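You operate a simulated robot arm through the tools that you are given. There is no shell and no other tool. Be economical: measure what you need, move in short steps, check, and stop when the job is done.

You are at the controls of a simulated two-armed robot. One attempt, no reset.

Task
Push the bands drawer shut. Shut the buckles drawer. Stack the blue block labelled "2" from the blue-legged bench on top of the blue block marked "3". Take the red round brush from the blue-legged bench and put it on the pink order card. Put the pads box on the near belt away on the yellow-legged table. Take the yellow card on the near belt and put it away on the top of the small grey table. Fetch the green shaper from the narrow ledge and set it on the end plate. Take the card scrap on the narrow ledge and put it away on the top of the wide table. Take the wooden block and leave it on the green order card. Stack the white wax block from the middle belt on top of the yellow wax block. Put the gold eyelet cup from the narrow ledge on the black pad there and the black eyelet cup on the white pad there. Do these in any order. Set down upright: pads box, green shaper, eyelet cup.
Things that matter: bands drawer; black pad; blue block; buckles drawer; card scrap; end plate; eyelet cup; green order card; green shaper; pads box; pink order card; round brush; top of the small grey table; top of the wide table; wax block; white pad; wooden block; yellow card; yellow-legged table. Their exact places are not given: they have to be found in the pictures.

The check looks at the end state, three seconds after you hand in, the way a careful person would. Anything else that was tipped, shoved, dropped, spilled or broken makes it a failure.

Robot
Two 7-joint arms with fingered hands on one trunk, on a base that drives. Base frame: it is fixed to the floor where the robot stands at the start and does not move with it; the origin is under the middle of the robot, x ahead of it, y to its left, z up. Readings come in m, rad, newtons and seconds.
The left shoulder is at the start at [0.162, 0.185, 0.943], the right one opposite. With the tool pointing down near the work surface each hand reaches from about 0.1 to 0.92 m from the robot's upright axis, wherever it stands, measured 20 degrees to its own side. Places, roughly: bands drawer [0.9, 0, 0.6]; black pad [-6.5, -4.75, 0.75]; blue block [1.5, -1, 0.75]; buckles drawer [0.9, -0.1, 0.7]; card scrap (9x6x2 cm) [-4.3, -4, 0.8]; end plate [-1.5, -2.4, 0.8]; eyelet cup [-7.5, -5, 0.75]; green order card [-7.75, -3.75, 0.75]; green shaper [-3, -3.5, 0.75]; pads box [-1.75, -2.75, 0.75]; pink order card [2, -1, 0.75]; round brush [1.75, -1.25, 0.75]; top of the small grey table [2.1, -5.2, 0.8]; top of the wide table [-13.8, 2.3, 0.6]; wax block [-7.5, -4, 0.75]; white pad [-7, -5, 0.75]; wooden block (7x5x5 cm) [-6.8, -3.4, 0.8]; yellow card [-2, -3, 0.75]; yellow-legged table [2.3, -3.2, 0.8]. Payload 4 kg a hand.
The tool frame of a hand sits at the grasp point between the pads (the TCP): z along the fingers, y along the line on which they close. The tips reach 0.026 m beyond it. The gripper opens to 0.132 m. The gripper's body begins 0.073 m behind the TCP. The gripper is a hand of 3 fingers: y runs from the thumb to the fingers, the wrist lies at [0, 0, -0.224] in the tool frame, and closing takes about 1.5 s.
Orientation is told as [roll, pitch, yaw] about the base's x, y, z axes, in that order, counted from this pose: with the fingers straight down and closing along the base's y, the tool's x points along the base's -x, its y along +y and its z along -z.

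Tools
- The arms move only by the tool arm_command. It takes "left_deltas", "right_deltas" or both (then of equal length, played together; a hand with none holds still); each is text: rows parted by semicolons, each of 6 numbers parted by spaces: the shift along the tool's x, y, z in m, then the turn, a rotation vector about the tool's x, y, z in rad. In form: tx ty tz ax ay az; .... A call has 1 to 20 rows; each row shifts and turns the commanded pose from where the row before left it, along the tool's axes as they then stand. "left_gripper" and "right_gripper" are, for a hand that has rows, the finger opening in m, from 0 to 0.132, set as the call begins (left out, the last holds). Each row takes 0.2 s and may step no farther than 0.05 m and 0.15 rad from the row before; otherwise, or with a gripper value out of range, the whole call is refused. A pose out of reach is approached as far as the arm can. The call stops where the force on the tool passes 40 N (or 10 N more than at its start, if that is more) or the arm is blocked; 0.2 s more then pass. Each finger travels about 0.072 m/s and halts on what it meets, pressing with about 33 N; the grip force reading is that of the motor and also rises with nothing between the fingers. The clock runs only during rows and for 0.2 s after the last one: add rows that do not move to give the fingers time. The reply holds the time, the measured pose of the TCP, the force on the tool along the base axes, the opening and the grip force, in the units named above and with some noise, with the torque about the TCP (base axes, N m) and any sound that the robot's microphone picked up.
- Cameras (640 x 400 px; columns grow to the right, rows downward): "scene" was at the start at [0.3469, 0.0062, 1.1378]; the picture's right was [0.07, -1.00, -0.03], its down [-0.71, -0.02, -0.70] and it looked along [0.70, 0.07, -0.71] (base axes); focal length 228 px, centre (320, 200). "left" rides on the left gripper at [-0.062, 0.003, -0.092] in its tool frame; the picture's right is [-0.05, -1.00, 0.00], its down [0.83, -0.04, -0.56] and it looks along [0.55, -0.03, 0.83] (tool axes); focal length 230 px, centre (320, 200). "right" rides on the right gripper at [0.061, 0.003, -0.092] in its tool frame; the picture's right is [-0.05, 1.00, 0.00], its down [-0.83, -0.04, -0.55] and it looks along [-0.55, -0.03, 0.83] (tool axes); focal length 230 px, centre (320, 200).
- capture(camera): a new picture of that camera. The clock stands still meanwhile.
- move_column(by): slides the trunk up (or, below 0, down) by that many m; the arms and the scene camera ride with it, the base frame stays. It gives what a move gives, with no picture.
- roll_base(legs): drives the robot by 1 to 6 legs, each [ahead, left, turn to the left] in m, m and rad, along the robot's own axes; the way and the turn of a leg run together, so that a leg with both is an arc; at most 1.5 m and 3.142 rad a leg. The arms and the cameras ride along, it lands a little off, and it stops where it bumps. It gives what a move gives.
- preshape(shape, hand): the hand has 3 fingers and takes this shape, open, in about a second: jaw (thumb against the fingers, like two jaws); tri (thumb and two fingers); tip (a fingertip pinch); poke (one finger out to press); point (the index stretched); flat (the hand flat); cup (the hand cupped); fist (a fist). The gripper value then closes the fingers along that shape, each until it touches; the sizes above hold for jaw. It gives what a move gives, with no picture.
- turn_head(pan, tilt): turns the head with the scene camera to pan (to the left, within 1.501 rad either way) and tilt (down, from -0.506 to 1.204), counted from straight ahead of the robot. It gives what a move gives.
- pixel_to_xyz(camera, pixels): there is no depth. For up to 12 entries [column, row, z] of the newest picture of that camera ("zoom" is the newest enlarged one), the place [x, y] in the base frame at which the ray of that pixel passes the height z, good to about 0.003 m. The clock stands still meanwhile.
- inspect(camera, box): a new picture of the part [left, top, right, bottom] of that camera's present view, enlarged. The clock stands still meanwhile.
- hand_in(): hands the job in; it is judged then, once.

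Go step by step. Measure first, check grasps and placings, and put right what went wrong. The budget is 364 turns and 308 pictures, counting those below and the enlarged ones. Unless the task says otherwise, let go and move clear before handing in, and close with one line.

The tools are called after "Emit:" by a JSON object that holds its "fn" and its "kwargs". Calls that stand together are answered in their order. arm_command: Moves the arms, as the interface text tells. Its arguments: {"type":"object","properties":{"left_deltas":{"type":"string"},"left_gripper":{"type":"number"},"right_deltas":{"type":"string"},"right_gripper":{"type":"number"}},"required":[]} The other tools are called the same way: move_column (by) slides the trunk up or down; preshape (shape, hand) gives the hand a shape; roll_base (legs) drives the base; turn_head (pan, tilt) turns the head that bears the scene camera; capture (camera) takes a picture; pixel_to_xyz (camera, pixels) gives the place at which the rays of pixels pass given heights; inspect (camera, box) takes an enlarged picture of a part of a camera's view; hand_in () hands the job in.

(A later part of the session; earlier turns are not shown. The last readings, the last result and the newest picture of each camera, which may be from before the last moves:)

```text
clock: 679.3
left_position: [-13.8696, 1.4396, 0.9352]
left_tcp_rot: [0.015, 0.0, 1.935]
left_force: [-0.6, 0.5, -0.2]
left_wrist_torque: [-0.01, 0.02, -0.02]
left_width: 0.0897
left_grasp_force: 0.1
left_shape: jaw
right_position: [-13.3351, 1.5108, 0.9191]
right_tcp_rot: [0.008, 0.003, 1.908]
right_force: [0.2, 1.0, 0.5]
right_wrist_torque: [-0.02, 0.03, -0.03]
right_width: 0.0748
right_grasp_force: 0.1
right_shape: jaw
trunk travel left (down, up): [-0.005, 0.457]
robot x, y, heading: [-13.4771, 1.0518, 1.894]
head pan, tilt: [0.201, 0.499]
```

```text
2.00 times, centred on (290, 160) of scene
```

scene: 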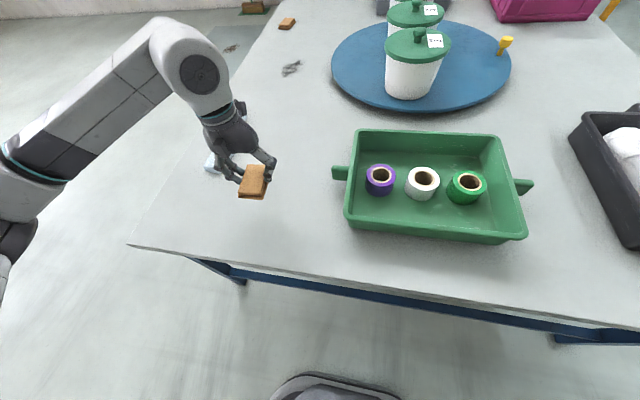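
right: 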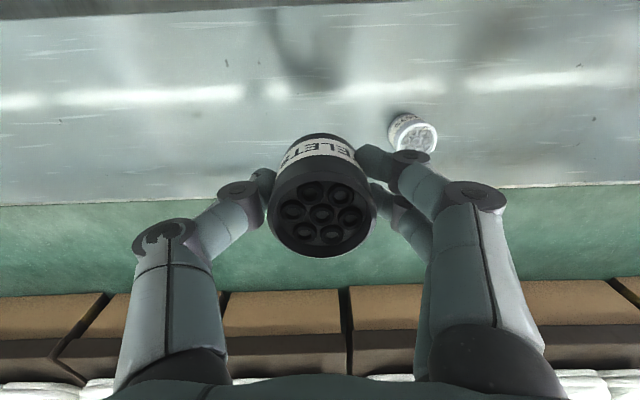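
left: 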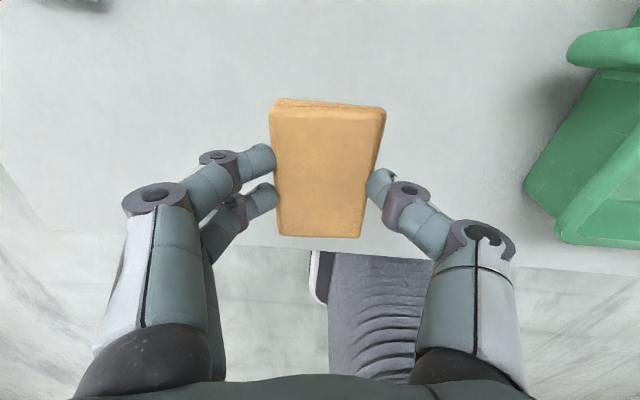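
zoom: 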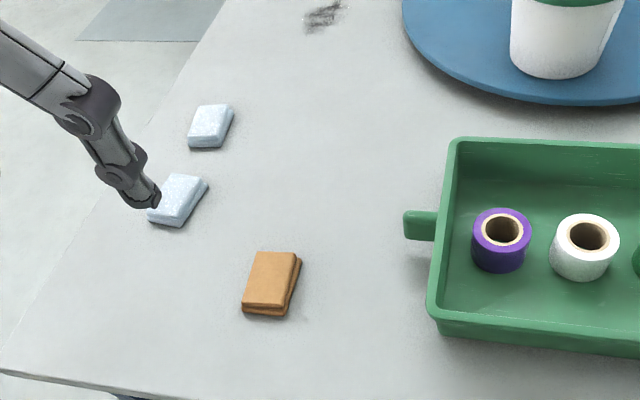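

Scrap placed. Back off and turn toward the belt's other side.

Emit:
{"fn": "move_column", "kwargs": {"by": 0.25}}

Emit:
{"fn": "roll_base", "kwargs": {"legs": [[-0.6, 0, 0], [0, 0, -2.48]]}}

Emit:
{"fn": "turn_head", "kwargs": {"pan": 0, "tilt": 0.2}}

Emit:
{"fn": "capture", "kwargs": {"camera": "scene"}}

```text
clock: 681.9
left_position: [-13.8694, 1.4387, 1.1842]
left_tcp_rot: [0.014, -0.001, 1.936]
left_force: [0.2, 0.1, -0.4]
left_wrist_torque: [-0.01, 0.0, 0.05]
left_width: 0.0898
left_grasp_force: 0.0
left_shape: jaw
right_position: [-13.3345, 1.511, 1.1672]
right_tcp_rot: [0.005, 0.005, 1.907]
right_force: [0.0, 0.3, -0.5]
right_wrist_torque: [0.01, 0.0, -0.02]
right_width: 0.0745
right_grasp_force: 0.2
right_shape: jaw
trunk travel left (down, up): [-0.255, 0.207]
robot x, y, heading: [-13.4755, 1.0503, 1.903]
head pan, tilt: [0.201, 0.499]
```

```text
clock: 691.2
left_position: [-12.7354, 0.3912, 1.184]
left_tcp_rot: [0.014, -0.003, -0.577]
left_force: [-0.2, -1.1, -0.3]
left_wrist_torque: [-0.01, -0.01, 0.03]
left_width: 0.0896
left_grasp_force: 0.0
left_shape: jaw
right_position: [-13.1257, 0.0185, 1.168]
right_tcp_rot: [0.007, 0.005, -0.604]
right_force: [0.5, -0.1, 0.0]
right_wrist_torque: [0.01, 0.01, 0.02]
right_width: 0.0745
right_grasp_force: 0.0
right_shape: jaw
trunk travel left (down, up): [-0.255, 0.207]
robot x, y, heading: [-13.2818, 0.4753, -0.615]
head pan, tilt: [0.201, 0.499]
```

```text
clock: 692.0
left_position: [-12.7359, 0.3913, 1.1844]
left_tcp_rot: [0.014, -0.001, -0.577]
left_force: [0.7, 0.9, 0.4]
left_wrist_torque: [0.01, 0.0, -0.03]
left_width: 0.0897
left_grasp_force: 0.2
left_shape: jaw
right_position: [-13.1259, 0.0183, 1.1683]
right_tcp_rot: [0.005, 0.004, -0.603]
right_force: [-0.3, 0.6, 0.1]
right_wrist_torque: [-0.01, 0.04, -0.02]
right_width: 0.0745
right_grasp_force: 0.0
right_shape: jaw
trunk travel left (down, up): [-0.255, 0.207]
robot x, y, heading: [-13.278, 0.4739, -0.615]
head pan, tilt: [0.0, 0.201]
```

```text
73 pictures are left
```

scene: 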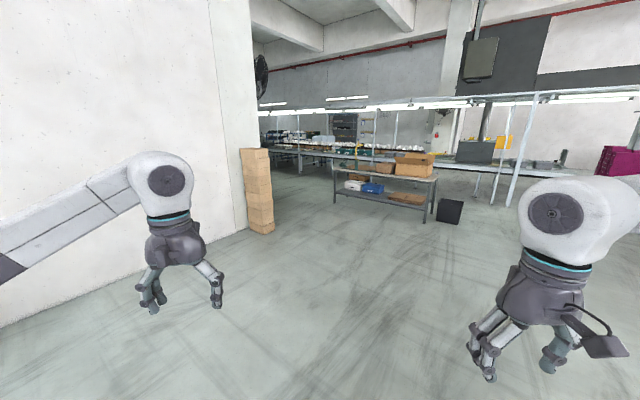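

Emit:
{"fn": "pixel_to_xyz", "kwargs": {"camera": "scene", "pixels": [[264, 233, 0], [272, 228, 0], [424, 223, 0], [335, 203, 0.05], [437, 205, 0.5], [335, 180, 0.75]]}}

Emit:
{"fn": "inspect", "kwargs": {"camera": "scene", "box": [240, 110, 480, 240]}}

```text
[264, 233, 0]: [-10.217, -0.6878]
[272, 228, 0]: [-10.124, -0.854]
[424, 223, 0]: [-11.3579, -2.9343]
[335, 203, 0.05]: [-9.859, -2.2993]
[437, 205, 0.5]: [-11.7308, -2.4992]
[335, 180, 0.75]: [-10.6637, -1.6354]
```

```text
2.67 times, centred on (360, 175) of scene
```

zoom: 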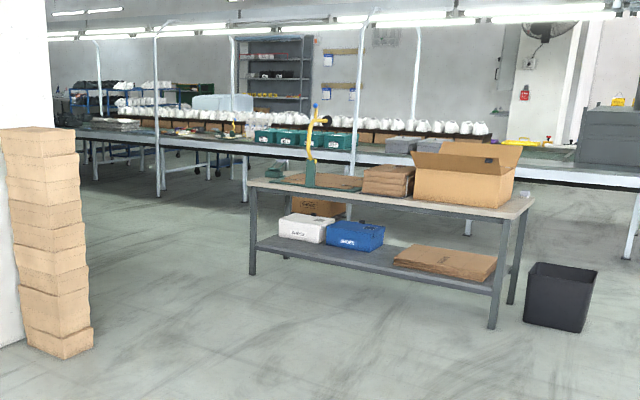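

Path is clear: pass between the box stack and the carton table, then to the belt's right side.

Emit:
{"fn": "roll_base", "kwargs": {"legs": [[0, 0, -0.05], [1.5, 0, 0], [1.5, 0, 0], [0.38, 0, 0.4], [1.45, 0, 0]]}}

Emit:
{"fn": "turn_head", "kwargs": {"pan": -0.5, "tilt": 0.3}}

Emit:
{"fn": "capture", "kwargs": {"camera": "scene"}}

```text
clock: 715.5
left_position: [-8.7073, -1.8794, 1.1833]
left_tcp_rot: [0.015, -0.001, -0.254]
left_force: [-1.0, -0.6, -0.1]
left_wrist_torque: [0.02, -0.02, -0.03]
left_width: 0.0896
left_grasp_force: 0.1
left_shape: jaw
right_position: [-8.9586, -2.3558, 1.1681]
right_tcp_rot: [0.006, 0.002, -0.279]
right_force: [0.2, 0.2, 0.0]
right_wrist_torque: [0.0, 0.05, 0.01]
right_width: 0.0746
right_grasp_force: 0.1
right_shape: jaw
trunk travel left (down, up): [-0.255, 0.207]
robot x, y, heading: [-9.2527, -1.9753, -0.295]
head pan, tilt: [0.0, 0.201]
```

```text
clock: 716.5
left_position: [-8.7078, -1.8778, 1.1827]
left_tcp_rot: [0.014, -0.003, -0.253]
left_force: [0.1, 0.2, -0.7]
left_wrist_torque: [0.01, 0.03, 0.0]
left_width: 0.0895
left_grasp_force: 0.0
left_shape: jaw
right_position: [-8.9581, -2.3551, 1.1685]
right_tcp_rot: [0.006, 0.003, -0.281]
right_force: [0.4, 0.9, 0.2]
right_wrist_torque: [-0.01, 0.0, 0.0]
right_width: 0.0746
right_grasp_force: 0.0
right_shape: jaw
trunk travel left (down, up): [-0.255, 0.207]
robot x, y, heading: [-9.2521, -1.973, -0.285]
head pan, tilt: [-0.499, 0.3]
```

```text
71 pictures are left
```

scene: 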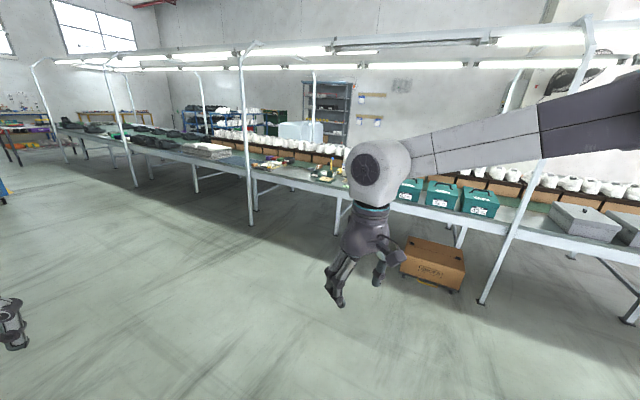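

Emit:
{"fn": "pixel_to_xyz", "kwargs": {"camera": "scene", "pixels": [[251, 226, 0], [482, 303, 0], [462, 290, 0], [403, 275, 0], [330, 180, 0.76], [270, 165, 0.76], [290, 163, 0.76]]}}

Emit:
{"fn": "inspect", "kwargs": {"camera": "scene", "box": [240, 130, 430, 230]}}

```text
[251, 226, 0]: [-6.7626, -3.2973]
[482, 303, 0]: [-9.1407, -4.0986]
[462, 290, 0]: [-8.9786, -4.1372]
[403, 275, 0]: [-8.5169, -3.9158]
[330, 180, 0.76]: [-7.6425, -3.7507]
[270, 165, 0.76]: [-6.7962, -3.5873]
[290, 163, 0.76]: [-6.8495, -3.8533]
```

```text
3.37 times, centred on (335, 180) of scene
```

zoom: 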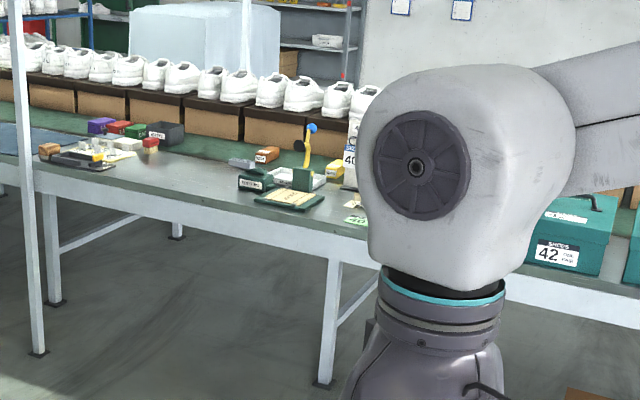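

Items: wooden block near the post, green card at right, waxes in between. Drive in front, facing the belt.

Emit:
{"fn": "roll_base", "kwargs": {"legs": [[0, 0, -0.955], [0.5, 0.6, 0], [0.85, 0.58, 0]]}}

Emit:
{"fn": "turn_head", "kwargs": {"pan": 0.05, "tilt": 0.6}}

Emit:
{"fn": "capture", "kwargs": {"camera": "scene"}}

```text
clock: 728.0
left_position: [-7.2914, -3.2442, 1.1838]
left_tcp_rot: [0.014, -0.002, -1.202]
left_force: [0.0, -0.8, 0.8]
left_wrist_torque: [0.0, 0.03, 0.01]
left_width: 0.0899
left_grasp_force: 0.0
left_shape: jaw
right_position: [-7.8256, -3.3177, 1.1673]
right_tcp_rot: [0.007, 0.002, -1.228]
right_force: [0.4, 0.2, -0.3]
right_wrist_torque: [0.01, 0.01, 0.01]
right_width: 0.0744
right_grasp_force: 0.0
right_shape: jaw
trunk travel left (down, up): [-0.255, 0.207]
robot x, y, heading: [-7.6833, -2.8624, -1.235]
head pan, tilt: [-0.499, 0.3]
```

```text
clock: 729.0
left_position: [-7.2922, -3.2444, 1.1836]
left_tcp_rot: [0.014, -0.002, -1.202]
left_force: [0.3, -0.3, 0.5]
left_wrist_torque: [-0.03, -0.02, -0.02]
left_width: 0.0896
left_grasp_force: 0.0
left_shape: jaw
right_position: [-7.825, -3.3186, 1.1673]
right_tcp_rot: [0.007, 0.002, -1.228]
right_force: [-0.2, 0.1, -0.2]
right_wrist_torque: [0.01, -0.02, 0.0]
right_width: 0.0748
right_grasp_force: 0.0
right_shape: jaw
trunk travel left (down, up): [-0.255, 0.207]
robot x, y, heading: [-7.6851, -2.8615, -1.24]
head pan, tilt: [0.051, 0.6]
```

```text
69 pictures are left
```

scene: 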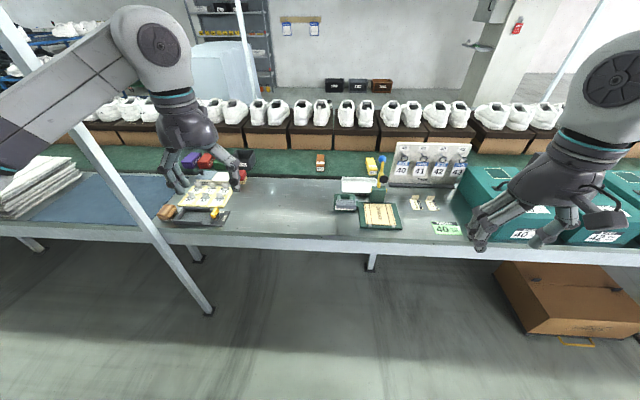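

Emit:
{"fn": "inspect", "kwargs": {"camera": "scene", "box": [140, 140, 480, 250]}}

Emit:
{"fn": "inspect", "kwargs": {"camera": "scene", "box": [290, 140, 480, 240]}}

```text
1.88 times, centred on (310, 195) of scene
```

zoom: 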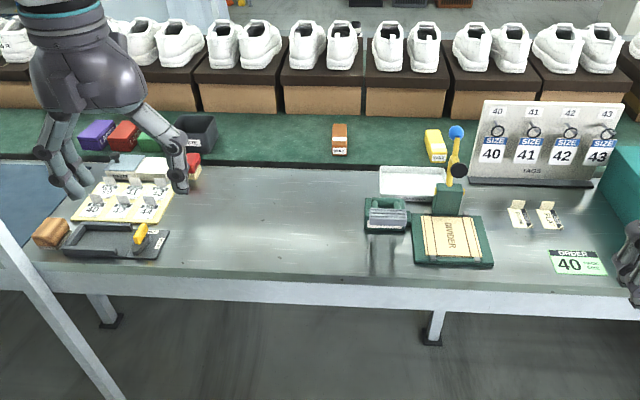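

```text
3.37 times, centred on (385, 190) of scene
```

zoom: 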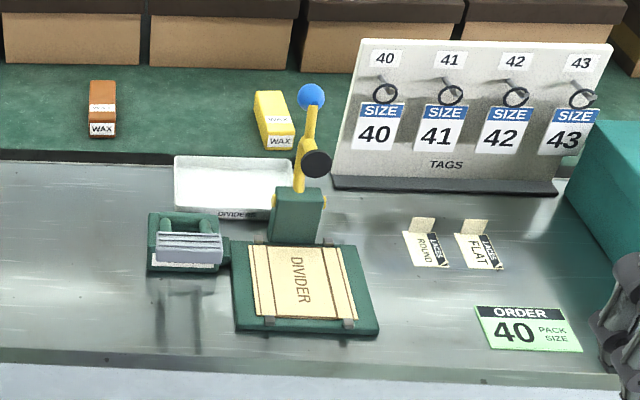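

Found: wooden block (166,212), green card (447,228), yellow wax (371,165). Measure, and move the left hand to reveal the white wax.

Emit:
{"fn": "pixel_to_xyz", "kwargs": {"camera": "scene", "pixels": [[166, 216, 0.76], [447, 229, 0.76], [372, 172, 0.76], [370, 158, 0.79], [319, 170, 0.76], [300, 238, 0.76], [222, 180, 0.76]]}}

Emit:
{"fn": "arm_command", "kwargs": {"left_deltas": "0.04 0.03 0 0 0 0;0.04 0.03 0 0 0 0;0.03 0.03 0 0 0 0;0 0 0 0 0 0"}}

Emit:
{"fn": "inspect", "kwargs": {"camera": "scene", "box": [130, 130, 330, 240]}}

```text
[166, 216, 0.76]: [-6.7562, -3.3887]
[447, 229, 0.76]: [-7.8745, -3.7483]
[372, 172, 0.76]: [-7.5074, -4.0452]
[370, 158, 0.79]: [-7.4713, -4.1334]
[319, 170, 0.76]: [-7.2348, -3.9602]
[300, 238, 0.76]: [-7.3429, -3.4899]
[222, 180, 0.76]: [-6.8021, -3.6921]
```

```text
clock: 730.0
left_position: [-7.2469, -3.1082, 1.1829]
left_tcp_rot: [0.014, -0.002, -1.2]
left_force: [-0.6, 0.1, 0.7]
left_wrist_torque: [-0.01, -0.01, 0.01]
left_width: 0.0899
left_grasp_force: 0.1
left_shape: jaw
right_position: [-7.8249, -3.3183, 1.169]
right_tcp_rot: [0.006, 0.003, -1.23]
right_force: [-0.2, -0.3, 0.1]
right_wrist_torque: [0.02, 0.0, -0.02]
right_width: 0.0744
right_grasp_force: 0.1
right_shape: jaw
trunk travel left (down, up): [-0.255, 0.207]
robot x, y, heading: [-7.6844, -2.8629, -1.239]
head pan, tilt: [0.051, 0.6]
```

```text
3.20 times, centred on (230, 185) of scene
```

zoom: 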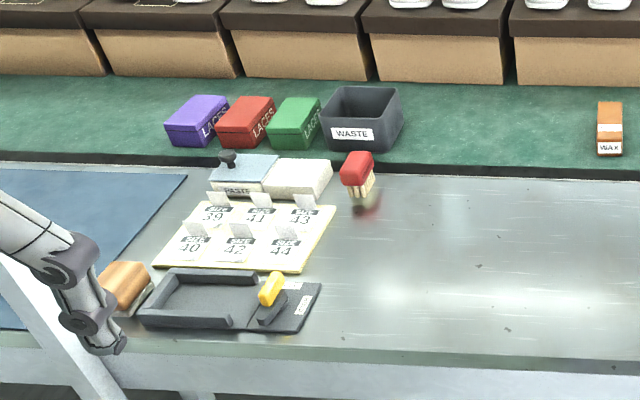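

The white wax isn't visible yet - perhaps behind the TAGS board. Raise the trunk to look over it.

Emit:
{"fn": "move_column", "kwargs": {"by": 0.2}}

Emit:
{"fn": "turn_head", "kwargs": {"pan": -0.2, "tilt": 0.65}}

Emit:
{"fn": "capture", "kwargs": {"camera": "scene"}}

```text
clock: 732.1
left_position: [-7.2471, -3.1075, 1.3855]
left_tcp_rot: [0.014, -0.003, -1.201]
left_force: [0.8, 0.6, 0.4]
left_wrist_torque: [0.0, -0.01, 0.04]
left_width: 0.0899
left_grasp_force: 0.0
left_shape: jaw
right_position: [-7.826, -3.3193, 1.3684]
right_tcp_rot: [0.007, 0.003, -1.229]
right_force: [0.2, -0.6, -0.7]
right_wrist_torque: [0.0, -0.02, -0.05]
right_width: 0.0746
right_grasp_force: 0.2
right_shape: jaw
trunk travel left (down, up): [-0.455, 0.007]
robot x, y, heading: [-7.6821, -2.8571, -1.239]
head pan, tilt: [0.051, 0.6]
```

```text
clock: 732.9
left_position: [-7.2464, -3.109, 1.3845]
left_tcp_rot: [0.014, -0.002, -1.201]
left_force: [0.3, 0.6, 0.0]
left_wrist_torque: [0.0, 0.0, 0.01]
left_width: 0.0895
left_grasp_force: 0.1
left_shape: jaw
right_position: [-7.8259, -3.3186, 1.3682]
right_tcp_rot: [0.007, 0.005, -1.229]
right_force: [0.8, 1.0, -0.4]
right_wrist_torque: [0.0, 0.0, 0.0]
right_width: 0.0744
right_grasp_force: 0.0
right_shape: jaw
trunk travel left (down, up): [-0.455, 0.007]
robot x, y, heading: [-7.6877, -2.8584, -1.237]
head pan, tilt: [-0.201, 0.649]
```

```text
65 pictures are left
```

scene: 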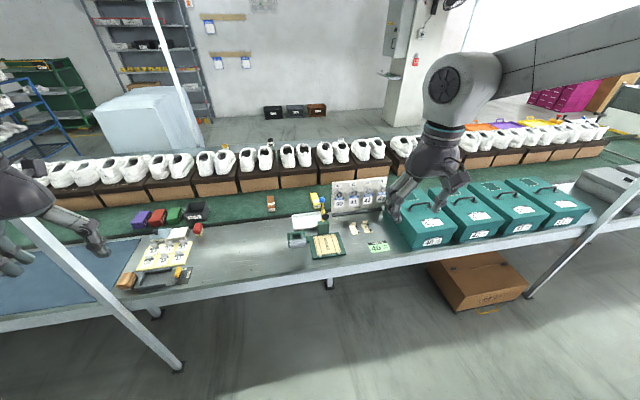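

Emit:
{"fn": "inspect", "kwargs": {"camera": "scene", "box": [250, 170, 420, 270]}}

Emit:
{"fn": "inspect", "kwargs": {"camera": "right", "box": [0, 0, 640, 400]}}

```text
3.76 times, centred on (335, 220) of scene
```

zoom: 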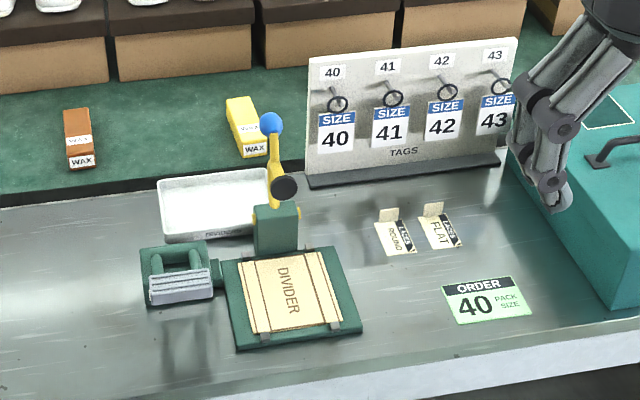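

```text
1.00 times, centred on (320, 200) of right (not enlarged: the box is as wide or as high as the picture)
```

zoom: 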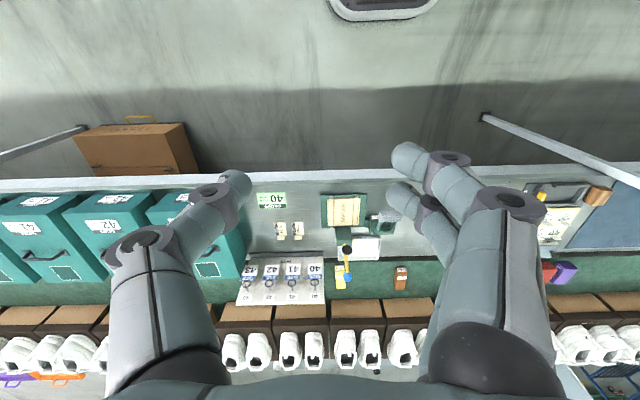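

A strip behind the TAGS board is hidden. Drive closer and extend the right hand at height to look down behind it.

Emit:
{"fn": "roll_base", "kwargs": {"legs": [[0.4, -0.15, 0]]}}

Emit:
{"fn": "arm_command", "kwargs": {"right_deltas": "-0.04 0 0 0 0 0;-0.04 0 0 0 0 0;-0.04 0 0 0 0 0;-0.04 0 0 0 0 0;-0.04 0 0 0 0 0;0 0 0 0 0 0"}}

Emit:
{"fn": "capture", "kwargs": {"camera": "right"}}

Emit:
{"fn": "turn_head", "kwargs": {"pan": -0.2, "tilt": 0.85}}

Emit:
{"fn": "capture", "kwargs": {"camera": "scene"}}

```text
clock: 735.5
left_position: [-7.2567, -3.5299, 1.3851]
left_tcp_rot: [0.011, -0.004, -1.194]
left_force: [0.4, -0.2, 0.2]
left_wrist_torque: [-0.03, 0.0, 0.03]
left_width: 0.0898
left_grasp_force: 0.2
left_shape: jaw
right_position: [-7.8334, -3.7426, 1.3691]
right_tcp_rot: [0.005, 0.002, -1.221]
right_force: [0.8, -0.2, 0.0]
right_wrist_torque: [0.03, -0.01, 0.04]
right_width: 0.0744
right_grasp_force: 0.1
right_shape: jaw
trunk travel left (down, up): [-0.455, 0.007]
robot x, y, heading: [-7.6954, -3.2829, -1.234]
head pan, tilt: [-0.201, 0.649]
```

```text
clock: 736.9
left_position: [-7.2567, -3.5322, 1.3849]
left_tcp_rot: [0.014, -0.002, -1.193]
left_force: [0.2, 0.6, -1.3]
left_wrist_torque: [-0.02, 0.01, 0.0]
left_width: 0.0896
left_grasp_force: 0.1
left_shape: jaw
right_position: [-7.7646, -3.9337, 1.3691]
right_tcp_rot: [0.008, 0.002, -1.221]
right_force: [0.0, -0.1, -0.3]
right_wrist_torque: [-0.01, 0.03, 0.0]
right_width: 0.0746
right_grasp_force: 0.2
right_shape: jaw
trunk travel left (down, up): [-0.455, 0.007]
robot x, y, heading: [-7.6926, -3.2858, -1.238]
head pan, tilt: [-0.201, 0.649]
```

```text
62 pictures are left
```

right: 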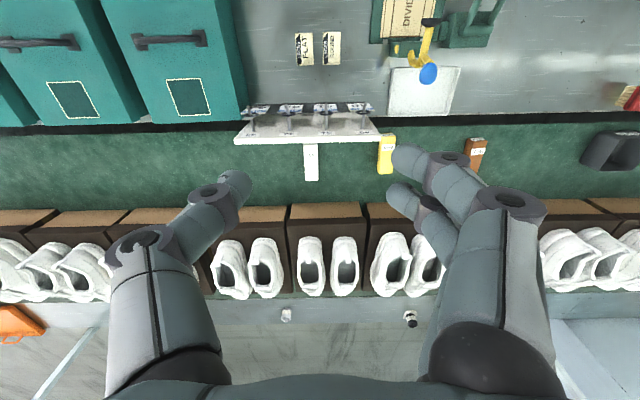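

```text
clock: 737.7
left_position: [-7.2557, -3.5316, 1.3846]
left_tcp_rot: [0.014, -0.002, -1.193]
left_force: [-0.6, -0.6, -0.7]
left_wrist_torque: [0.0, 0.02, 0.01]
left_width: 0.09
left_grasp_force: 0.0
left_shape: jaw
right_position: [-7.7644, -3.9335, 1.3691]
right_tcp_rot: [0.007, 0.002, -1.221]
right_force: [-0.4, -0.8, 0.2]
right_wrist_torque: [-0.03, 0.01, 0.0]
right_width: 0.0746
right_grasp_force: 0.2
right_shape: jaw
trunk travel left (down, up): [-0.455, 0.007]
robot x, y, heading: [-7.6967, -3.2841, -1.229]
head pan, tilt: [-0.201, 0.85]
```

```text
61 pictures are left
```

scene: 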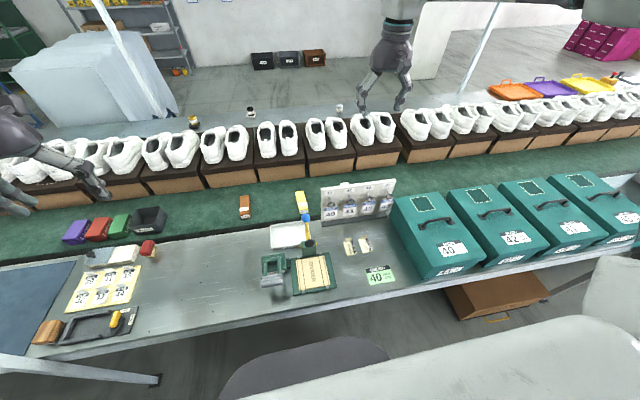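

The white wax is right behind the TAGS board at right-camera (311,162). Enlarge and measure.

Emit:
{"fn": "inspect", "kwargs": {"camera": "right", "box": [230, 90, 490, 220]}}

Emit:
{"fn": "pixel_to_xyz", "kwargs": {"camera": "right", "pixels": [[311, 163, 0.78], [304, 145, 0.78], [318, 181, 0.78], [387, 155, 0.78], [380, 137, 0.78], [394, 174, 0.78], [235, 140, 0.78], [384, 136, 0.78], [340, 203, 0.9]]}}

```text
2.46 times, centred on (360, 155) of right
```

zoom: 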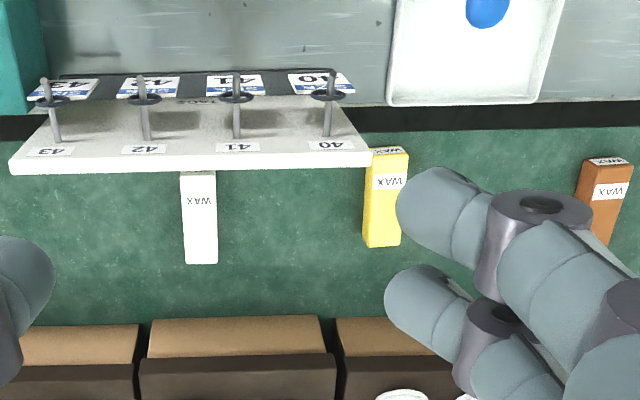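

```text
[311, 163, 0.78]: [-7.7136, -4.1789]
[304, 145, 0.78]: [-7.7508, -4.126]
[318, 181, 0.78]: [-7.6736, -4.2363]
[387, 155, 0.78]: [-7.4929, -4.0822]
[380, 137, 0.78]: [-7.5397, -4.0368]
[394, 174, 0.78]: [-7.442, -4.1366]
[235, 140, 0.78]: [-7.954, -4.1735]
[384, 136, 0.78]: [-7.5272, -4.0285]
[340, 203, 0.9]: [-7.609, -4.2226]
```

Emit:
{"fn": "pixel_to_xyz", "kwargs": {"camera": "zoom", "pixels": [[200, 218, 0.785], [200, 263, 0.785], [200, 263, 0.757], [386, 200, 0.785], [382, 247, 0.785], [390, 150, 0.785], [200, 95, 0.76], [200, 72, 0.76], [200, 172, 0.96], [200, 172, 1.0], [235, 318, 0.86], [235, 355, 0.86]]}}

```text
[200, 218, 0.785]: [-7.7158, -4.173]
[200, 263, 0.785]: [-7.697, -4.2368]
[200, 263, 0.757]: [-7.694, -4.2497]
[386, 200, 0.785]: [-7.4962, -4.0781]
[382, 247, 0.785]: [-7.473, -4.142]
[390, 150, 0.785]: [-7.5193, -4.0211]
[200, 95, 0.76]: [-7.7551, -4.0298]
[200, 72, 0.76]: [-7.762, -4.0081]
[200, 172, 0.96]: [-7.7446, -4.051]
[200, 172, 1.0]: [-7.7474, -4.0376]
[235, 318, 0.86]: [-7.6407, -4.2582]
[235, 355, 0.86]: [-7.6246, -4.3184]
```

Emit:
{"fn": "pixel_to_xyz", "kwargs": {"camera": "scene", "pixels": [[321, 187, 0.9], [321, 187, 0.95], [321, 187, 1.0], [323, 223, 0.765], [395, 180, 0.95], [393, 217, 0.765], [391, 198, 0.95], [440, 280, 0.757], [307, 214, 0.9], [307, 214, 1.0]]}}

```text
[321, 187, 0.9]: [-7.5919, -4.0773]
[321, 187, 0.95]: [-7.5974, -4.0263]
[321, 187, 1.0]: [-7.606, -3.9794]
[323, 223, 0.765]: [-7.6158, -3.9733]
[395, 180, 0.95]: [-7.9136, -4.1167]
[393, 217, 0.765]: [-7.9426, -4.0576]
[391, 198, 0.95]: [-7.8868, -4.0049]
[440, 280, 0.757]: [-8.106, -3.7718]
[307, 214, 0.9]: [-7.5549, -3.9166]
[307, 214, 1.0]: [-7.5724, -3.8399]
```

The TAGS board top is ≈0.98 and blocks a low forearm; so I'll come over it with the trunk high and the hand pitched forward. Pitch the hand and test reach at height first.

Emit:
{"fn": "roll_base", "kwargs": {"legs": [[0.05, -0.1, 0]]}}

Emit:
{"fn": "arm_command", "kwargs": {"right_deltas": "0 0 0 0 -0.14 0;0 0 0 0 -0.14 0;0 0 0 0 -0.14 0;0 0 0 0 0 0", "right_gripper": 0.08}}

```text
clock: 738.9
left_position: [-7.328, -3.6055, 1.3847]
left_tcp_rot: [0.01, -0.004, -1.19]
left_force: [0.5, 0.0, 0.7]
left_wrist_torque: [-0.05, 0.05, 0.02]
left_width: 0.0897
left_grasp_force: 0.0
left_shape: jaw
right_position: [-7.8348, -4.0103, 1.3719]
right_tcp_rot: [0.003, 0.0, -1.218]
right_force: [0.0, 0.3, -0.3]
right_wrist_torque: [0.0, 0.04, 0.03]
right_width: 0.0745
right_grasp_force: 0.1
right_shape: jaw
trunk travel left (down, up): [-0.455, 0.007]
robot x, y, heading: [-7.7729, -3.361, -1.229]
head pan, tilt: [-0.201, 0.85]
```

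```text
clock: 739.9
left_position: [-7.332, -3.6113, 1.3847]
left_tcp_rot: [0.015, -0.001, -1.189]
left_force: [-0.1, -0.1, -0.3]
left_wrist_torque: [0.02, 0.0, 0.0]
left_width: 0.0896
left_grasp_force: 0.0
left_shape: jaw
right_position: [-7.8396, -4.0152, 1.3689]
right_tcp_rot: [0.007, -0.419, -1.221]
right_force: [-0.6, 0.2, 0.1]
right_wrist_torque: [0.02, 0.05, 0.02]
right_width: 0.0795
right_grasp_force: 0.0
right_shape: jaw
trunk travel left (down, up): [-0.455, 0.007]
robot x, y, heading: [-7.7749, -3.3646, -1.229]
head pan, tilt: [-0.201, 0.85]
```

Pitch -0.42 holds. Move ahead over the strip at height, then down to z≈1.08.

Emit:
{"fn": "arm_command", "kwargs": {"right_deltas": "-0.0378 0.0119 0.0168 0 0 0;-0.0378 0.0119 0.0168 0 0 0;-0.0378 0.0119 0.0168 0 0 0;-0.0378 0.0119 0.0168 0 0 0;-0.0378 0.0119 0.0168 0 0 0;0.0147 0 0.033 0 0 0;0.0147 0 0.033 0 0 0;0.0147 0 0.033 0 0 0;0.0147 0 0.033 0 0 0;0.0147 0 0.033 0 0 0;0.0147 0 0.033 0 0 0;0.0147 0 0.033 0 0 0;0 0 0 0 0 0"}}

Emit:
{"fn": "capture", "kwargs": {"camera": "right"}}

```text
clock: 742.7
left_position: [-7.3309, -3.6105, 1.3854]
left_tcp_rot: [0.014, -0.002, -1.189]
left_force: [-0.2, -0.1, 0.0]
left_wrist_torque: [0.03, 0.05, 0.02]
left_width: 0.0899
left_grasp_force: 0.0
left_shape: jaw
right_position: [-7.8051, -4.086, 1.1357]
right_tcp_rot: [0.006, -0.42, -1.222]
right_force: [-0.3, 0.6, 0.3]
right_wrist_torque: [-0.01, 0.0, 0.02]
right_width: 0.0795
right_grasp_force: 0.1
right_shape: jaw
right hand out of reach, approached as far as the arm can: row 4, 5, 8, 9, 10, 11, 12
trunk travel left (down, up): [-0.455, 0.007]
robot x, y, heading: [-7.7749, -3.3669, -1.234]
head pan, tilt: [-0.201, 0.85]
```

```text
59 pictures are left
```

right: 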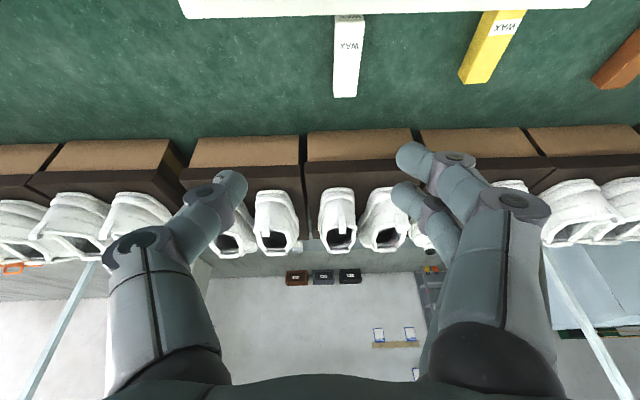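

That reach is short (trunk high limits it). A vertical hand with the trunk low should reach, with the forearm rising clear of the board. Withdraw, un-pitch, and reconfigure.

Emit:
{"fn": "arm_command", "kwargs": {"right_deltas": "-0.0147 0 -0.033 0 0 0;-0.0147 0 -0.033 0 0 0;-0.0147 0 -0.033 0 0 0;-0.0147 0 -0.033 0 0 0;-0.0147 0 -0.033 0 0 0;-0.0147 0 -0.033 0 0 0;-0.0147 0 -0.033 0 0 0;0 0 0 0 0.14 0;0 0 0 0 0.14 0;0 0 0 0 0.14 0;0.04 0 0 0 0 0;0.04 0 0 0 0 0;0.04 0 0 0 0 0;0.04 0 0 0 0 0;0.04 0 0 0 0 0;0 0 0 0 0 0"}}

Emit:
{"fn": "move_column", "kwargs": {"by": -0.3}}

```text
clock: 746.1
left_position: [-7.3314, -3.6109, 1.3849]
left_tcp_rot: [0.014, -0.003, -1.19]
left_force: [0.9, 0.1, -0.2]
left_wrist_torque: [0.03, 0.0, 0.03]
left_width: 0.0897
left_grasp_force: 0.0
left_shape: jaw
right_position: [-7.9003, -3.8709, 1.3829]
right_tcp_rot: [0.006, 0.004, -1.218]
right_force: [-0.9, -0.2, -0.6]
right_wrist_torque: [0.01, -0.02, 0.0]
right_width: 0.0795
right_grasp_force: 0.1
right_shape: jaw
right hand out of reach, approached as far as the arm can: row 9, 10
trunk travel left (down, up): [-0.455, 0.007]
robot x, y, heading: [-7.7685, -3.3609, -1.227]
head pan, tilt: [-0.201, 0.85]
```

```text
clock: 749.1
left_position: [-7.3315, -3.6095, 1.0843]
left_tcp_rot: [0.011, -0.001, -1.191]
left_force: [-0.2, 0.1, 0.9]
left_wrist_torque: [-0.02, 0.01, 0.0]
left_width: 0.0899
left_grasp_force: 0.0
left_shape: jaw
right_position: [-7.8996, -3.8692, 1.0832]
right_tcp_rot: [0.007, 0.001, -1.22]
right_force: [0.4, -0.2, -0.3]
right_wrist_torque: [-0.03, 0.01, 0.01]
right_width: 0.0797
right_grasp_force: 0.0
right_shape: jaw
trunk travel left (down, up): [-0.155, 0.307]
robot x, y, heading: [-7.7693, -3.3607, -1.229]
head pan, tilt: [-0.201, 0.85]
```

Emit:
{"fn": "arm_command", "kwargs": {"right_deltas": "0 0 -0.04 0 0 0;0 0 -0.04 0 0 0;0 0 -0.04 0 0 0;0 0 0 0 0 0", "left_deltas": "0 0 -0.03 0 0 0;0 0 -0.03 0 0 0;0 0 -0.03 0 0 0;0 0 0 0 0 0"}}

Emit:
{"fn": "move_column", "kwargs": {"by": -0.15}}

Emit:
{"fn": "roll_base", "kwargs": {"legs": [[0.06, 0, 0]]}}

```text
clock: 750.1
left_position: [-7.3335, -3.6127, 1.1718]
left_tcp_rot: [0.013, -0.003, -1.192]
left_force: [0.7, 0.2, -0.5]
left_wrist_torque: [-0.06, 0.0, -0.01]
left_width: 0.0899
left_grasp_force: 0.0
left_shape: jaw
left hand out of reach, approached as far as the arm can: row 3
right_position: [-7.898, -3.8729, 1.2035]
right_tcp_rot: [0.005, 0.003, -1.22]
right_force: [0.0, 0.2, 0.6]
right_wrist_torque: [0.0, -0.01, -0.02]
right_width: 0.0796
right_grasp_force: 0.0
right_shape: jaw
trunk travel left (down, up): [-0.155, 0.307]
robot x, y, heading: [-7.7772, -3.364, -1.228]
head pan, tilt: [-0.201, 0.85]
```

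```text
clock: 751.8
left_position: [-7.3053, -3.6987, 0.8928]
left_tcp_rot: [0.023, 0.281, -1.188]
left_force: [-0.4, 0.4, 0.1]
left_wrist_torque: [-0.06, -0.05, -0.02]
left_width: 0.0897
left_grasp_force: 0.0
left_shape: jaw
right_position: [-7.9001, -3.8693, 1.0545]
right_tcp_rot: [0.008, 0.0, -1.217]
right_force: [-0.4, -0.2, 0.0]
right_wrist_torque: [-0.03, -0.03, 0.01]
right_width: 0.0797
right_grasp_force: 0.1
right_shape: jaw
trunk travel left (down, up): [-0.005, 0.457]
robot x, y, heading: [-7.7729, -3.368, -1.228]
head pan, tilt: [-0.201, 0.85]
```

```text
clock: 752.8
left_position: [-7.2848, -3.7568, 0.8918]
left_tcp_rot: [0.024, 0.285, -1.19]
left_force: [0.3, -1.3, -0.2]
left_wrist_torque: [0.04, -0.01, 0.03]
left_width: 0.0897
left_grasp_force: 0.1
left_shape: jaw
right_position: [-7.8794, -3.929, 1.0522]
right_tcp_rot: [0.007, 0.005, -1.218]
right_force: [-0.4, -0.4, -0.2]
right_wrist_torque: [0.0, 0.02, 0.0]
right_width: 0.0797
right_grasp_force: 0.0
right_shape: jaw
trunk travel left (down, up): [-0.005, 0.457]
robot x, y, heading: [-7.7524, -3.4201, -1.228]
head pan, tilt: [-0.201, 0.85]
```

The left hand sagged to z 0.89; bring it back up and level.

Emit:
{"fn": "arm_command", "kwargs": {"left_deltas": "0.03 0 -0.03 0 0 0;0.03 0 -0.03 0 -0.1 0;0.03 0 -0.02 0 -0.1 0;0.03 0 -0.02 0 -0.08 0;0 0 0 0 0 0"}}

Emit:
{"fn": "turn_head", "kwargs": {"pan": -0.15, "tilt": 0.7}}

Emit:
{"fn": "capture", "kwargs": {"camera": "scene"}}

```text
clock: 754.0
left_position: [-7.366, -3.7081, 0.9638]
left_tcp_rot: [0.021, 0.002, -1.197]
left_force: [0.0, -0.8, -0.1]
left_wrist_torque: [0.0, 0.0, 0.06]
left_width: 0.0898
left_grasp_force: 0.0
left_shape: jaw
left hand out of reach, approached as far as the arm can: row 1, 2, 3, 4
right_position: [-7.8808, -3.9284, 1.0531]
right_tcp_rot: [0.007, 0.004, -1.218]
right_force: [-0.3, 0.7, -0.2]
right_wrist_torque: [-0.03, 0.0, -0.01]
right_width: 0.0797
right_grasp_force: 0.0
right_shape: jaw
trunk travel left (down, up): [-0.005, 0.457]
robot x, y, heading: [-7.756, -3.4196, -1.231]
head pan, tilt: [-0.201, 0.85]
```

```text
clock: 754.7
left_position: [-7.3665, -3.7089, 0.9645]
left_tcp_rot: [0.018, 0.001, -1.196]
left_force: [-0.3, -0.1, 0.9]
left_wrist_torque: [-0.04, -0.01, 0.0]
left_width: 0.09
left_grasp_force: 0.1
left_shape: jaw
right_position: [-7.88, -3.9268, 1.0521]
right_tcp_rot: [0.007, 0.003, -1.218]
right_force: [-0.3, 0.0, -0.1]
right_wrist_torque: [0.0, 0.0, -0.02]
right_width: 0.08
right_grasp_force: 0.0
right_shape: jaw
trunk travel left (down, up): [-0.005, 0.457]
robot x, y, heading: [-7.7523, -3.4199, -1.227]
head pan, tilt: [-0.15, 0.7]
```

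```text
58 pictures are left
```

scene: 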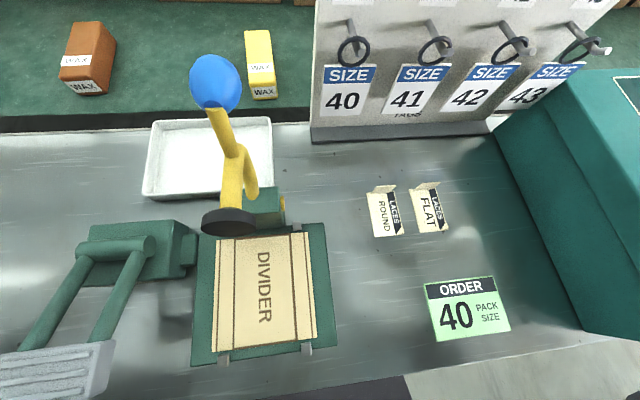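

Extend the right hand at z 1.05 over the board to above the white wax.

Emit:
{"fn": "arm_command", "kwargs": {"right_deltas": "-0.038 0.0083 -0.002 0 0 0;-0.038 0.0083 0 0 0 0;-0.038 0.0083 0 0 0 0;-0.038 0.0083 0 0 0 0;-0.038 0.0083 0 0 0 0;-0.038 0.0083 0 0 0 0;-0.038 0.0083 0 0 0 0;-0.038 0.0083 0 0 0 0;0 0 0 0 0 0"}}

Emit:
{"fn": "capture", "kwargs": {"camera": "right"}}

```text
clock: 756.7
left_position: [-7.3667, -3.7091, 0.9643]
left_tcp_rot: [0.02, 0.002, -1.194]
left_force: [0.3, 0.6, 0.0]
left_wrist_torque: [0.02, 0.05, -0.01]
left_width: 0.09
left_grasp_force: 0.0
left_shape: jaw
right_position: [-7.7448, -4.165, 1.032]
right_tcp_rot: [0.007, 0.002, -1.22]
right_force: [-0.9, 0.2, 0.5]
right_wrist_torque: [0.0, 0.01, -0.03]
right_width: 0.0799
right_grasp_force: 0.0
right_shape: jaw
right hand out of reach, approached as far as the arm can: row 7, 8
trunk travel left (down, up): [-0.005, 0.457]
robot x, y, heading: [-7.7525, -3.4172, -1.229]
head pan, tilt: [-0.15, 0.7]
```

```text
57 pictures are left
```

right: 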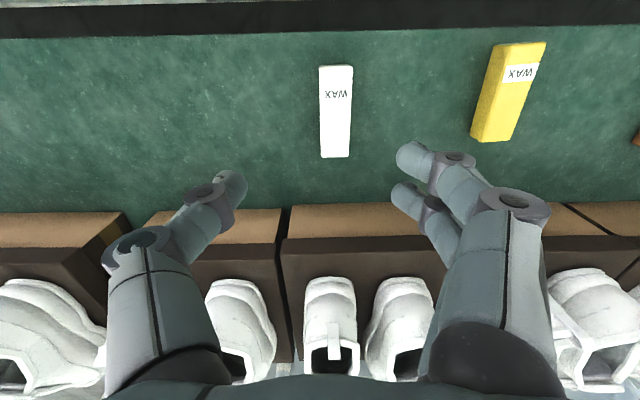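

Excellent - the white wax is right below. Measure it and the yellow.

Emit:
{"fn": "pixel_to_xyz", "kwargs": {"camera": "right", "pixels": [[319, 66, 0.785], [354, 67, 0.785], [320, 156, 0.785], [349, 157, 0.785], [336, 112, 0.785], [494, 43, 0.785], [546, 43, 0.785], [470, 135, 0.785], [503, 142, 0.785], [508, 92, 0.785]]}}

Emit:
{"fn": "inspect", "kwargs": {"camera": "right", "box": [290, 20, 570, 180]}}

```text
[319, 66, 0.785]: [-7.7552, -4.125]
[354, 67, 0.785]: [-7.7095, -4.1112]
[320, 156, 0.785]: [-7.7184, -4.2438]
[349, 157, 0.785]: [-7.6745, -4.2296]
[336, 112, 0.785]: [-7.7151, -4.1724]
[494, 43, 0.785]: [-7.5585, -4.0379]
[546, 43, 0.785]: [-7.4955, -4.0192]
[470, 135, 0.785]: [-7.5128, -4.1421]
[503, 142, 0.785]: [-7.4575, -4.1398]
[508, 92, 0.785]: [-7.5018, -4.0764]
```

```text
2.29 times, centred on (430, 100) of right
```

zoom: 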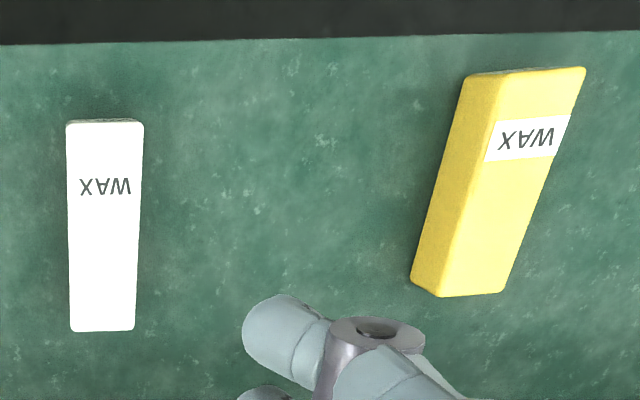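

Emit:
{"fn": "pixel_to_xyz", "kwargs": {"camera": "zoom", "pixels": [[505, 72, 0.79], [585, 67, 0.79], [503, 292, 0.79], [440, 296, 0.79], [466, 76, 0.757], [411, 277, 0.757], [505, 72, 0.8], [440, 296, 0.8]]}}

```text
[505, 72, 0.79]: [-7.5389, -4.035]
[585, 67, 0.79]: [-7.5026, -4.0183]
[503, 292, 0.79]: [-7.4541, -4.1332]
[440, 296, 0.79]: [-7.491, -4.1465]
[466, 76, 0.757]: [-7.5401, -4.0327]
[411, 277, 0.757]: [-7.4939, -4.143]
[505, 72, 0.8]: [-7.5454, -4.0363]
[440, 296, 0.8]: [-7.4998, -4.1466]
```

White: centre (-7.7145,-4.177), yaw -1.27; yellow: centre (-7.497,-4.083), yaw -1.165, top 0.79. Align and descend to 0.91.

Emit:
{"fn": "arm_command", "kwargs": {"right_deltas": "-0.0109 0.0122 0 0 0 0.05;-0.0109 0.0122 0 0 0 0;0 0 0.03 0 0 0;0 0 0.03 0 0 0;0 0 0.03 0 0 0;0 0 0.03 0 0 0;0 0 0 0 0 0"}}

Emit:
{"fn": "capture", "kwargs": {"camera": "right"}}

```text
clock: 758.3
left_position: [-7.3665, -3.7072, 0.9645]
left_tcp_rot: [0.021, 0.001, -1.194]
left_force: [0.5, 0.9, 0.3]
left_wrist_torque: [0.01, 0.0, -0.01]
left_width: 0.0898
left_grasp_force: 0.0
left_shape: jaw
right_position: [-7.7352, -4.1626, 0.9009]
right_tcp_rot: [0.007, 0.003, -1.269]
right_force: [-0.1, 0.4, -0.3]
right_wrist_torque: [0.01, -0.02, 0.02]
right_width: 0.0796
right_grasp_force: 0.1
right_shape: jaw
right hand out of reach, approached as far as the arm can: row 1, 2
trunk travel left (down, up): [-0.005, 0.457]
robot x, y, heading: [-7.7525, -3.4214, -1.229]
head pan, tilt: [-0.15, 0.7]
```

```text
55 pictures are left
```

right: 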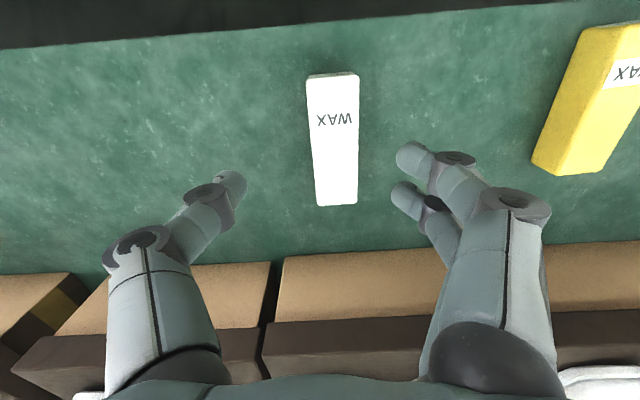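

Shift the base 1.6 cm left and 1 cm ahead to centre.

Emit:
{"fn": "roll_base", "kwargs": {"legs": [[0.012, 0.016, 0]]}}

Emit:
{"fn": "arm_command", "kwargs": {"right_deltas": "0 0 0.03 0 0 0;0 0 0.03 0 0 0;0 0 0 0 0 0"}}

Emit:
{"fn": "capture", "kwargs": {"camera": "right"}}

```text
clock: 759.1
left_position: [-7.348, -3.7138, 0.9644]
left_tcp_rot: [0.02, 0.0, -1.198]
left_force: [0.1, 0.4, -0.6]
left_wrist_torque: [0.03, 0.04, -0.01]
left_width: 0.0898
left_grasp_force: 0.0
left_shape: jaw
right_position: [-7.7162, -4.1667, 0.9016]
right_tcp_rot: [0.005, 0.001, -1.269]
right_force: [0.4, 0.3, 0.5]
right_wrist_torque: [-0.03, 0.06, -0.01]
right_width: 0.0798
right_grasp_force: 0.0
right_shape: jaw
trunk travel left (down, up): [-0.005, 0.457]
robot x, y, heading: [-7.7376, -3.4254, -1.223]
head pan, tilt: [-0.15, 0.7]
```

```text
clock: 759.9
left_position: [-7.3476, -3.7135, 0.9647]
left_tcp_rot: [0.021, 0.003, -1.196]
left_force: [-0.5, -0.6, 0.3]
left_wrist_torque: [0.0, -0.01, -0.01]
left_width: 0.0897
left_grasp_force: 0.0
left_shape: jaw
right_position: [-7.717, -4.1676, 0.8407]
right_tcp_rot: [0.005, 0.003, -1.268]
right_force: [0.4, 0.4, 0.2]
right_wrist_torque: [-0.01, -0.01, -0.01]
right_width: 0.0796
right_grasp_force: 0.1
right_shape: jaw
trunk travel left (down, up): [-0.005, 0.457]
robot x, y, heading: [-7.7339, -3.4263, -1.228]
head pan, tilt: [-0.15, 0.7]
```

```text
54 pictures are left
```

right: 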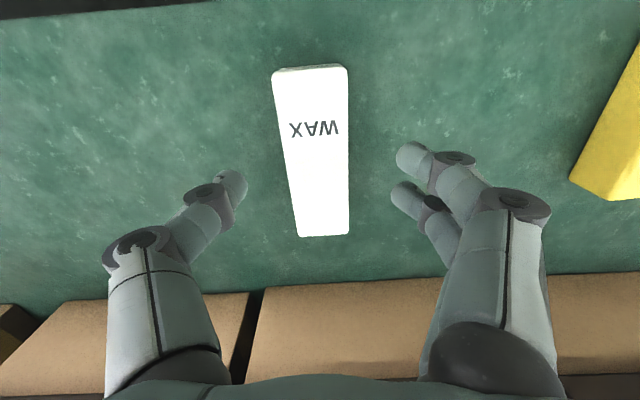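

Perfectly centred. Descend to 0.795 and grip, then lift straight up.

Emit:
{"fn": "arm_command", "kwargs": {"right_deltas": "0 0 0.025 0 0 0;0 0 0.02 0 0 0;0 0 0 0 0 0"}}

Emit:
{"fn": "arm_command", "kwargs": {"right_deltas": "0 0 0 0 0 0;0 0 0 0 0 0;0 0 0 0 0 0;0 0 0 0 0 0;0 0 0 0 0 0", "right_gripper": 0.02}}

Emit:
{"fn": "arm_command", "kwargs": {"right_deltas": "0 0 -0.02 0 0 0;0 0 -0.04 0 0 0;0 0 -0.04 0 0 0;0 0 0 0 0 0"}}

Emit:
{"fn": "capture", "kwargs": {"camera": "right"}}

```text
clock: 760.7
left_position: [-7.3477, -3.7141, 0.964]
left_tcp_rot: [0.021, 0.0, -1.198]
left_force: [-0.8, 0.0, 0.1]
left_wrist_torque: [-0.01, 0.0, 0.01]
left_width: 0.0898
left_grasp_force: 0.0
left_shape: jaw
right_position: [-7.7145, -4.167, 0.7956]
right_tcp_rot: [0.007, 0.002, -1.268]
right_force: [-0.3, -0.5, 0.2]
right_wrist_torque: [-0.02, 0.04, 0.01]
right_width: 0.0795
right_grasp_force: 0.0
right_shape: jaw
trunk travel left (down, up): [-0.005, 0.457]
robot x, y, heading: [-7.7333, -3.4227, -1.234]
head pan, tilt: [-0.15, 0.7]
```

```text
clock: 761.9
left_position: [-7.3469, -3.7138, 0.9643]
left_tcp_rot: [0.022, 0.001, -1.197]
left_force: [-0.1, 0.4, -0.1]
left_wrist_torque: [0.0, 0.04, -0.01]
left_width: 0.0894
left_grasp_force: 0.0
left_shape: jaw
right_position: [-7.7157, -4.1678, 0.7959]
right_tcp_rot: [0.006, 0.005, -1.268]
right_force: [-0.1, 0.3, 0.1]
right_wrist_torque: [0.01, 0.0, -0.02]
right_width: 0.0375
right_grasp_force: 33.0
right_shape: jaw
trunk travel left (down, up): [-0.005, 0.457]
robot x, y, heading: [-7.733, -3.4281, -1.235]
head pan, tilt: [-0.15, 0.7]
```

```text
clock: 762.9
left_position: [-7.3473, -3.7153, 0.9643]
left_tcp_rot: [0.021, 0.004, -1.197]
left_force: [-0.4, -0.3, -0.3]
left_wrist_torque: [0.0, 0.0, 0.0]
left_width: 0.0897
left_grasp_force: 0.0
left_shape: jaw
right_position: [-7.7155, -4.1701, 0.8983]
right_tcp_rot: [0.004, 0.002, -1.269]
right_force: [-0.4, -0.4, -1.1]
right_wrist_torque: [0.0, 0.0, 0.01]
right_width: 0.0377
right_grasp_force: 33.0
right_shape: jaw
trunk travel left (down, up): [-0.005, 0.457]
robot x, y, heading: [-7.7324, -3.4268, -1.238]
head pan, tilt: [-0.15, 0.7]
```

```text
53 pictures are left
```

right: 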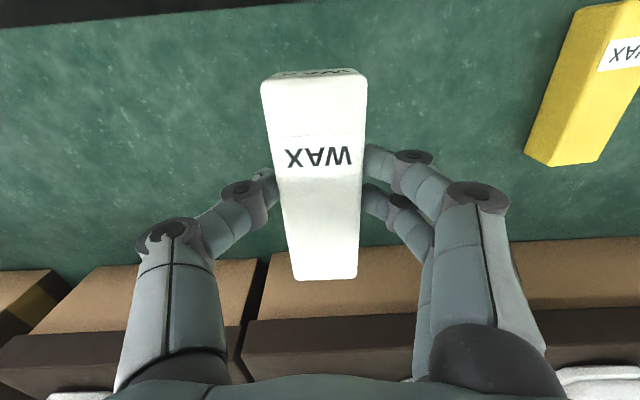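

White wax held. Before carrying it to the yellow one, check the height of the divider's lever (blue ball) under the arm's path.

Emit:
{"fn": "pixel_to_xyz", "kwargs": {"camera": "scene", "pixels": [[215, 82, 0.9], [215, 82, 0.95], [215, 82, 1.0], [215, 82, 1.05], [237, 210, 0.85]]}}

Emit:
{"fn": "capture", "kwargs": {"camera": "scene"}}

```text
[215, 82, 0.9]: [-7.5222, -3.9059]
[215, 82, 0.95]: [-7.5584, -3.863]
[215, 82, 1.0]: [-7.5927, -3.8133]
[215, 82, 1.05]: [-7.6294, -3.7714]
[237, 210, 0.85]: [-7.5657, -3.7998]
```

```text
52 pictures are left
```

scene: 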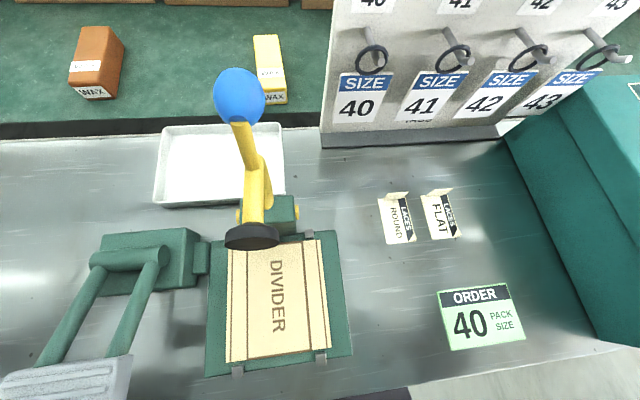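

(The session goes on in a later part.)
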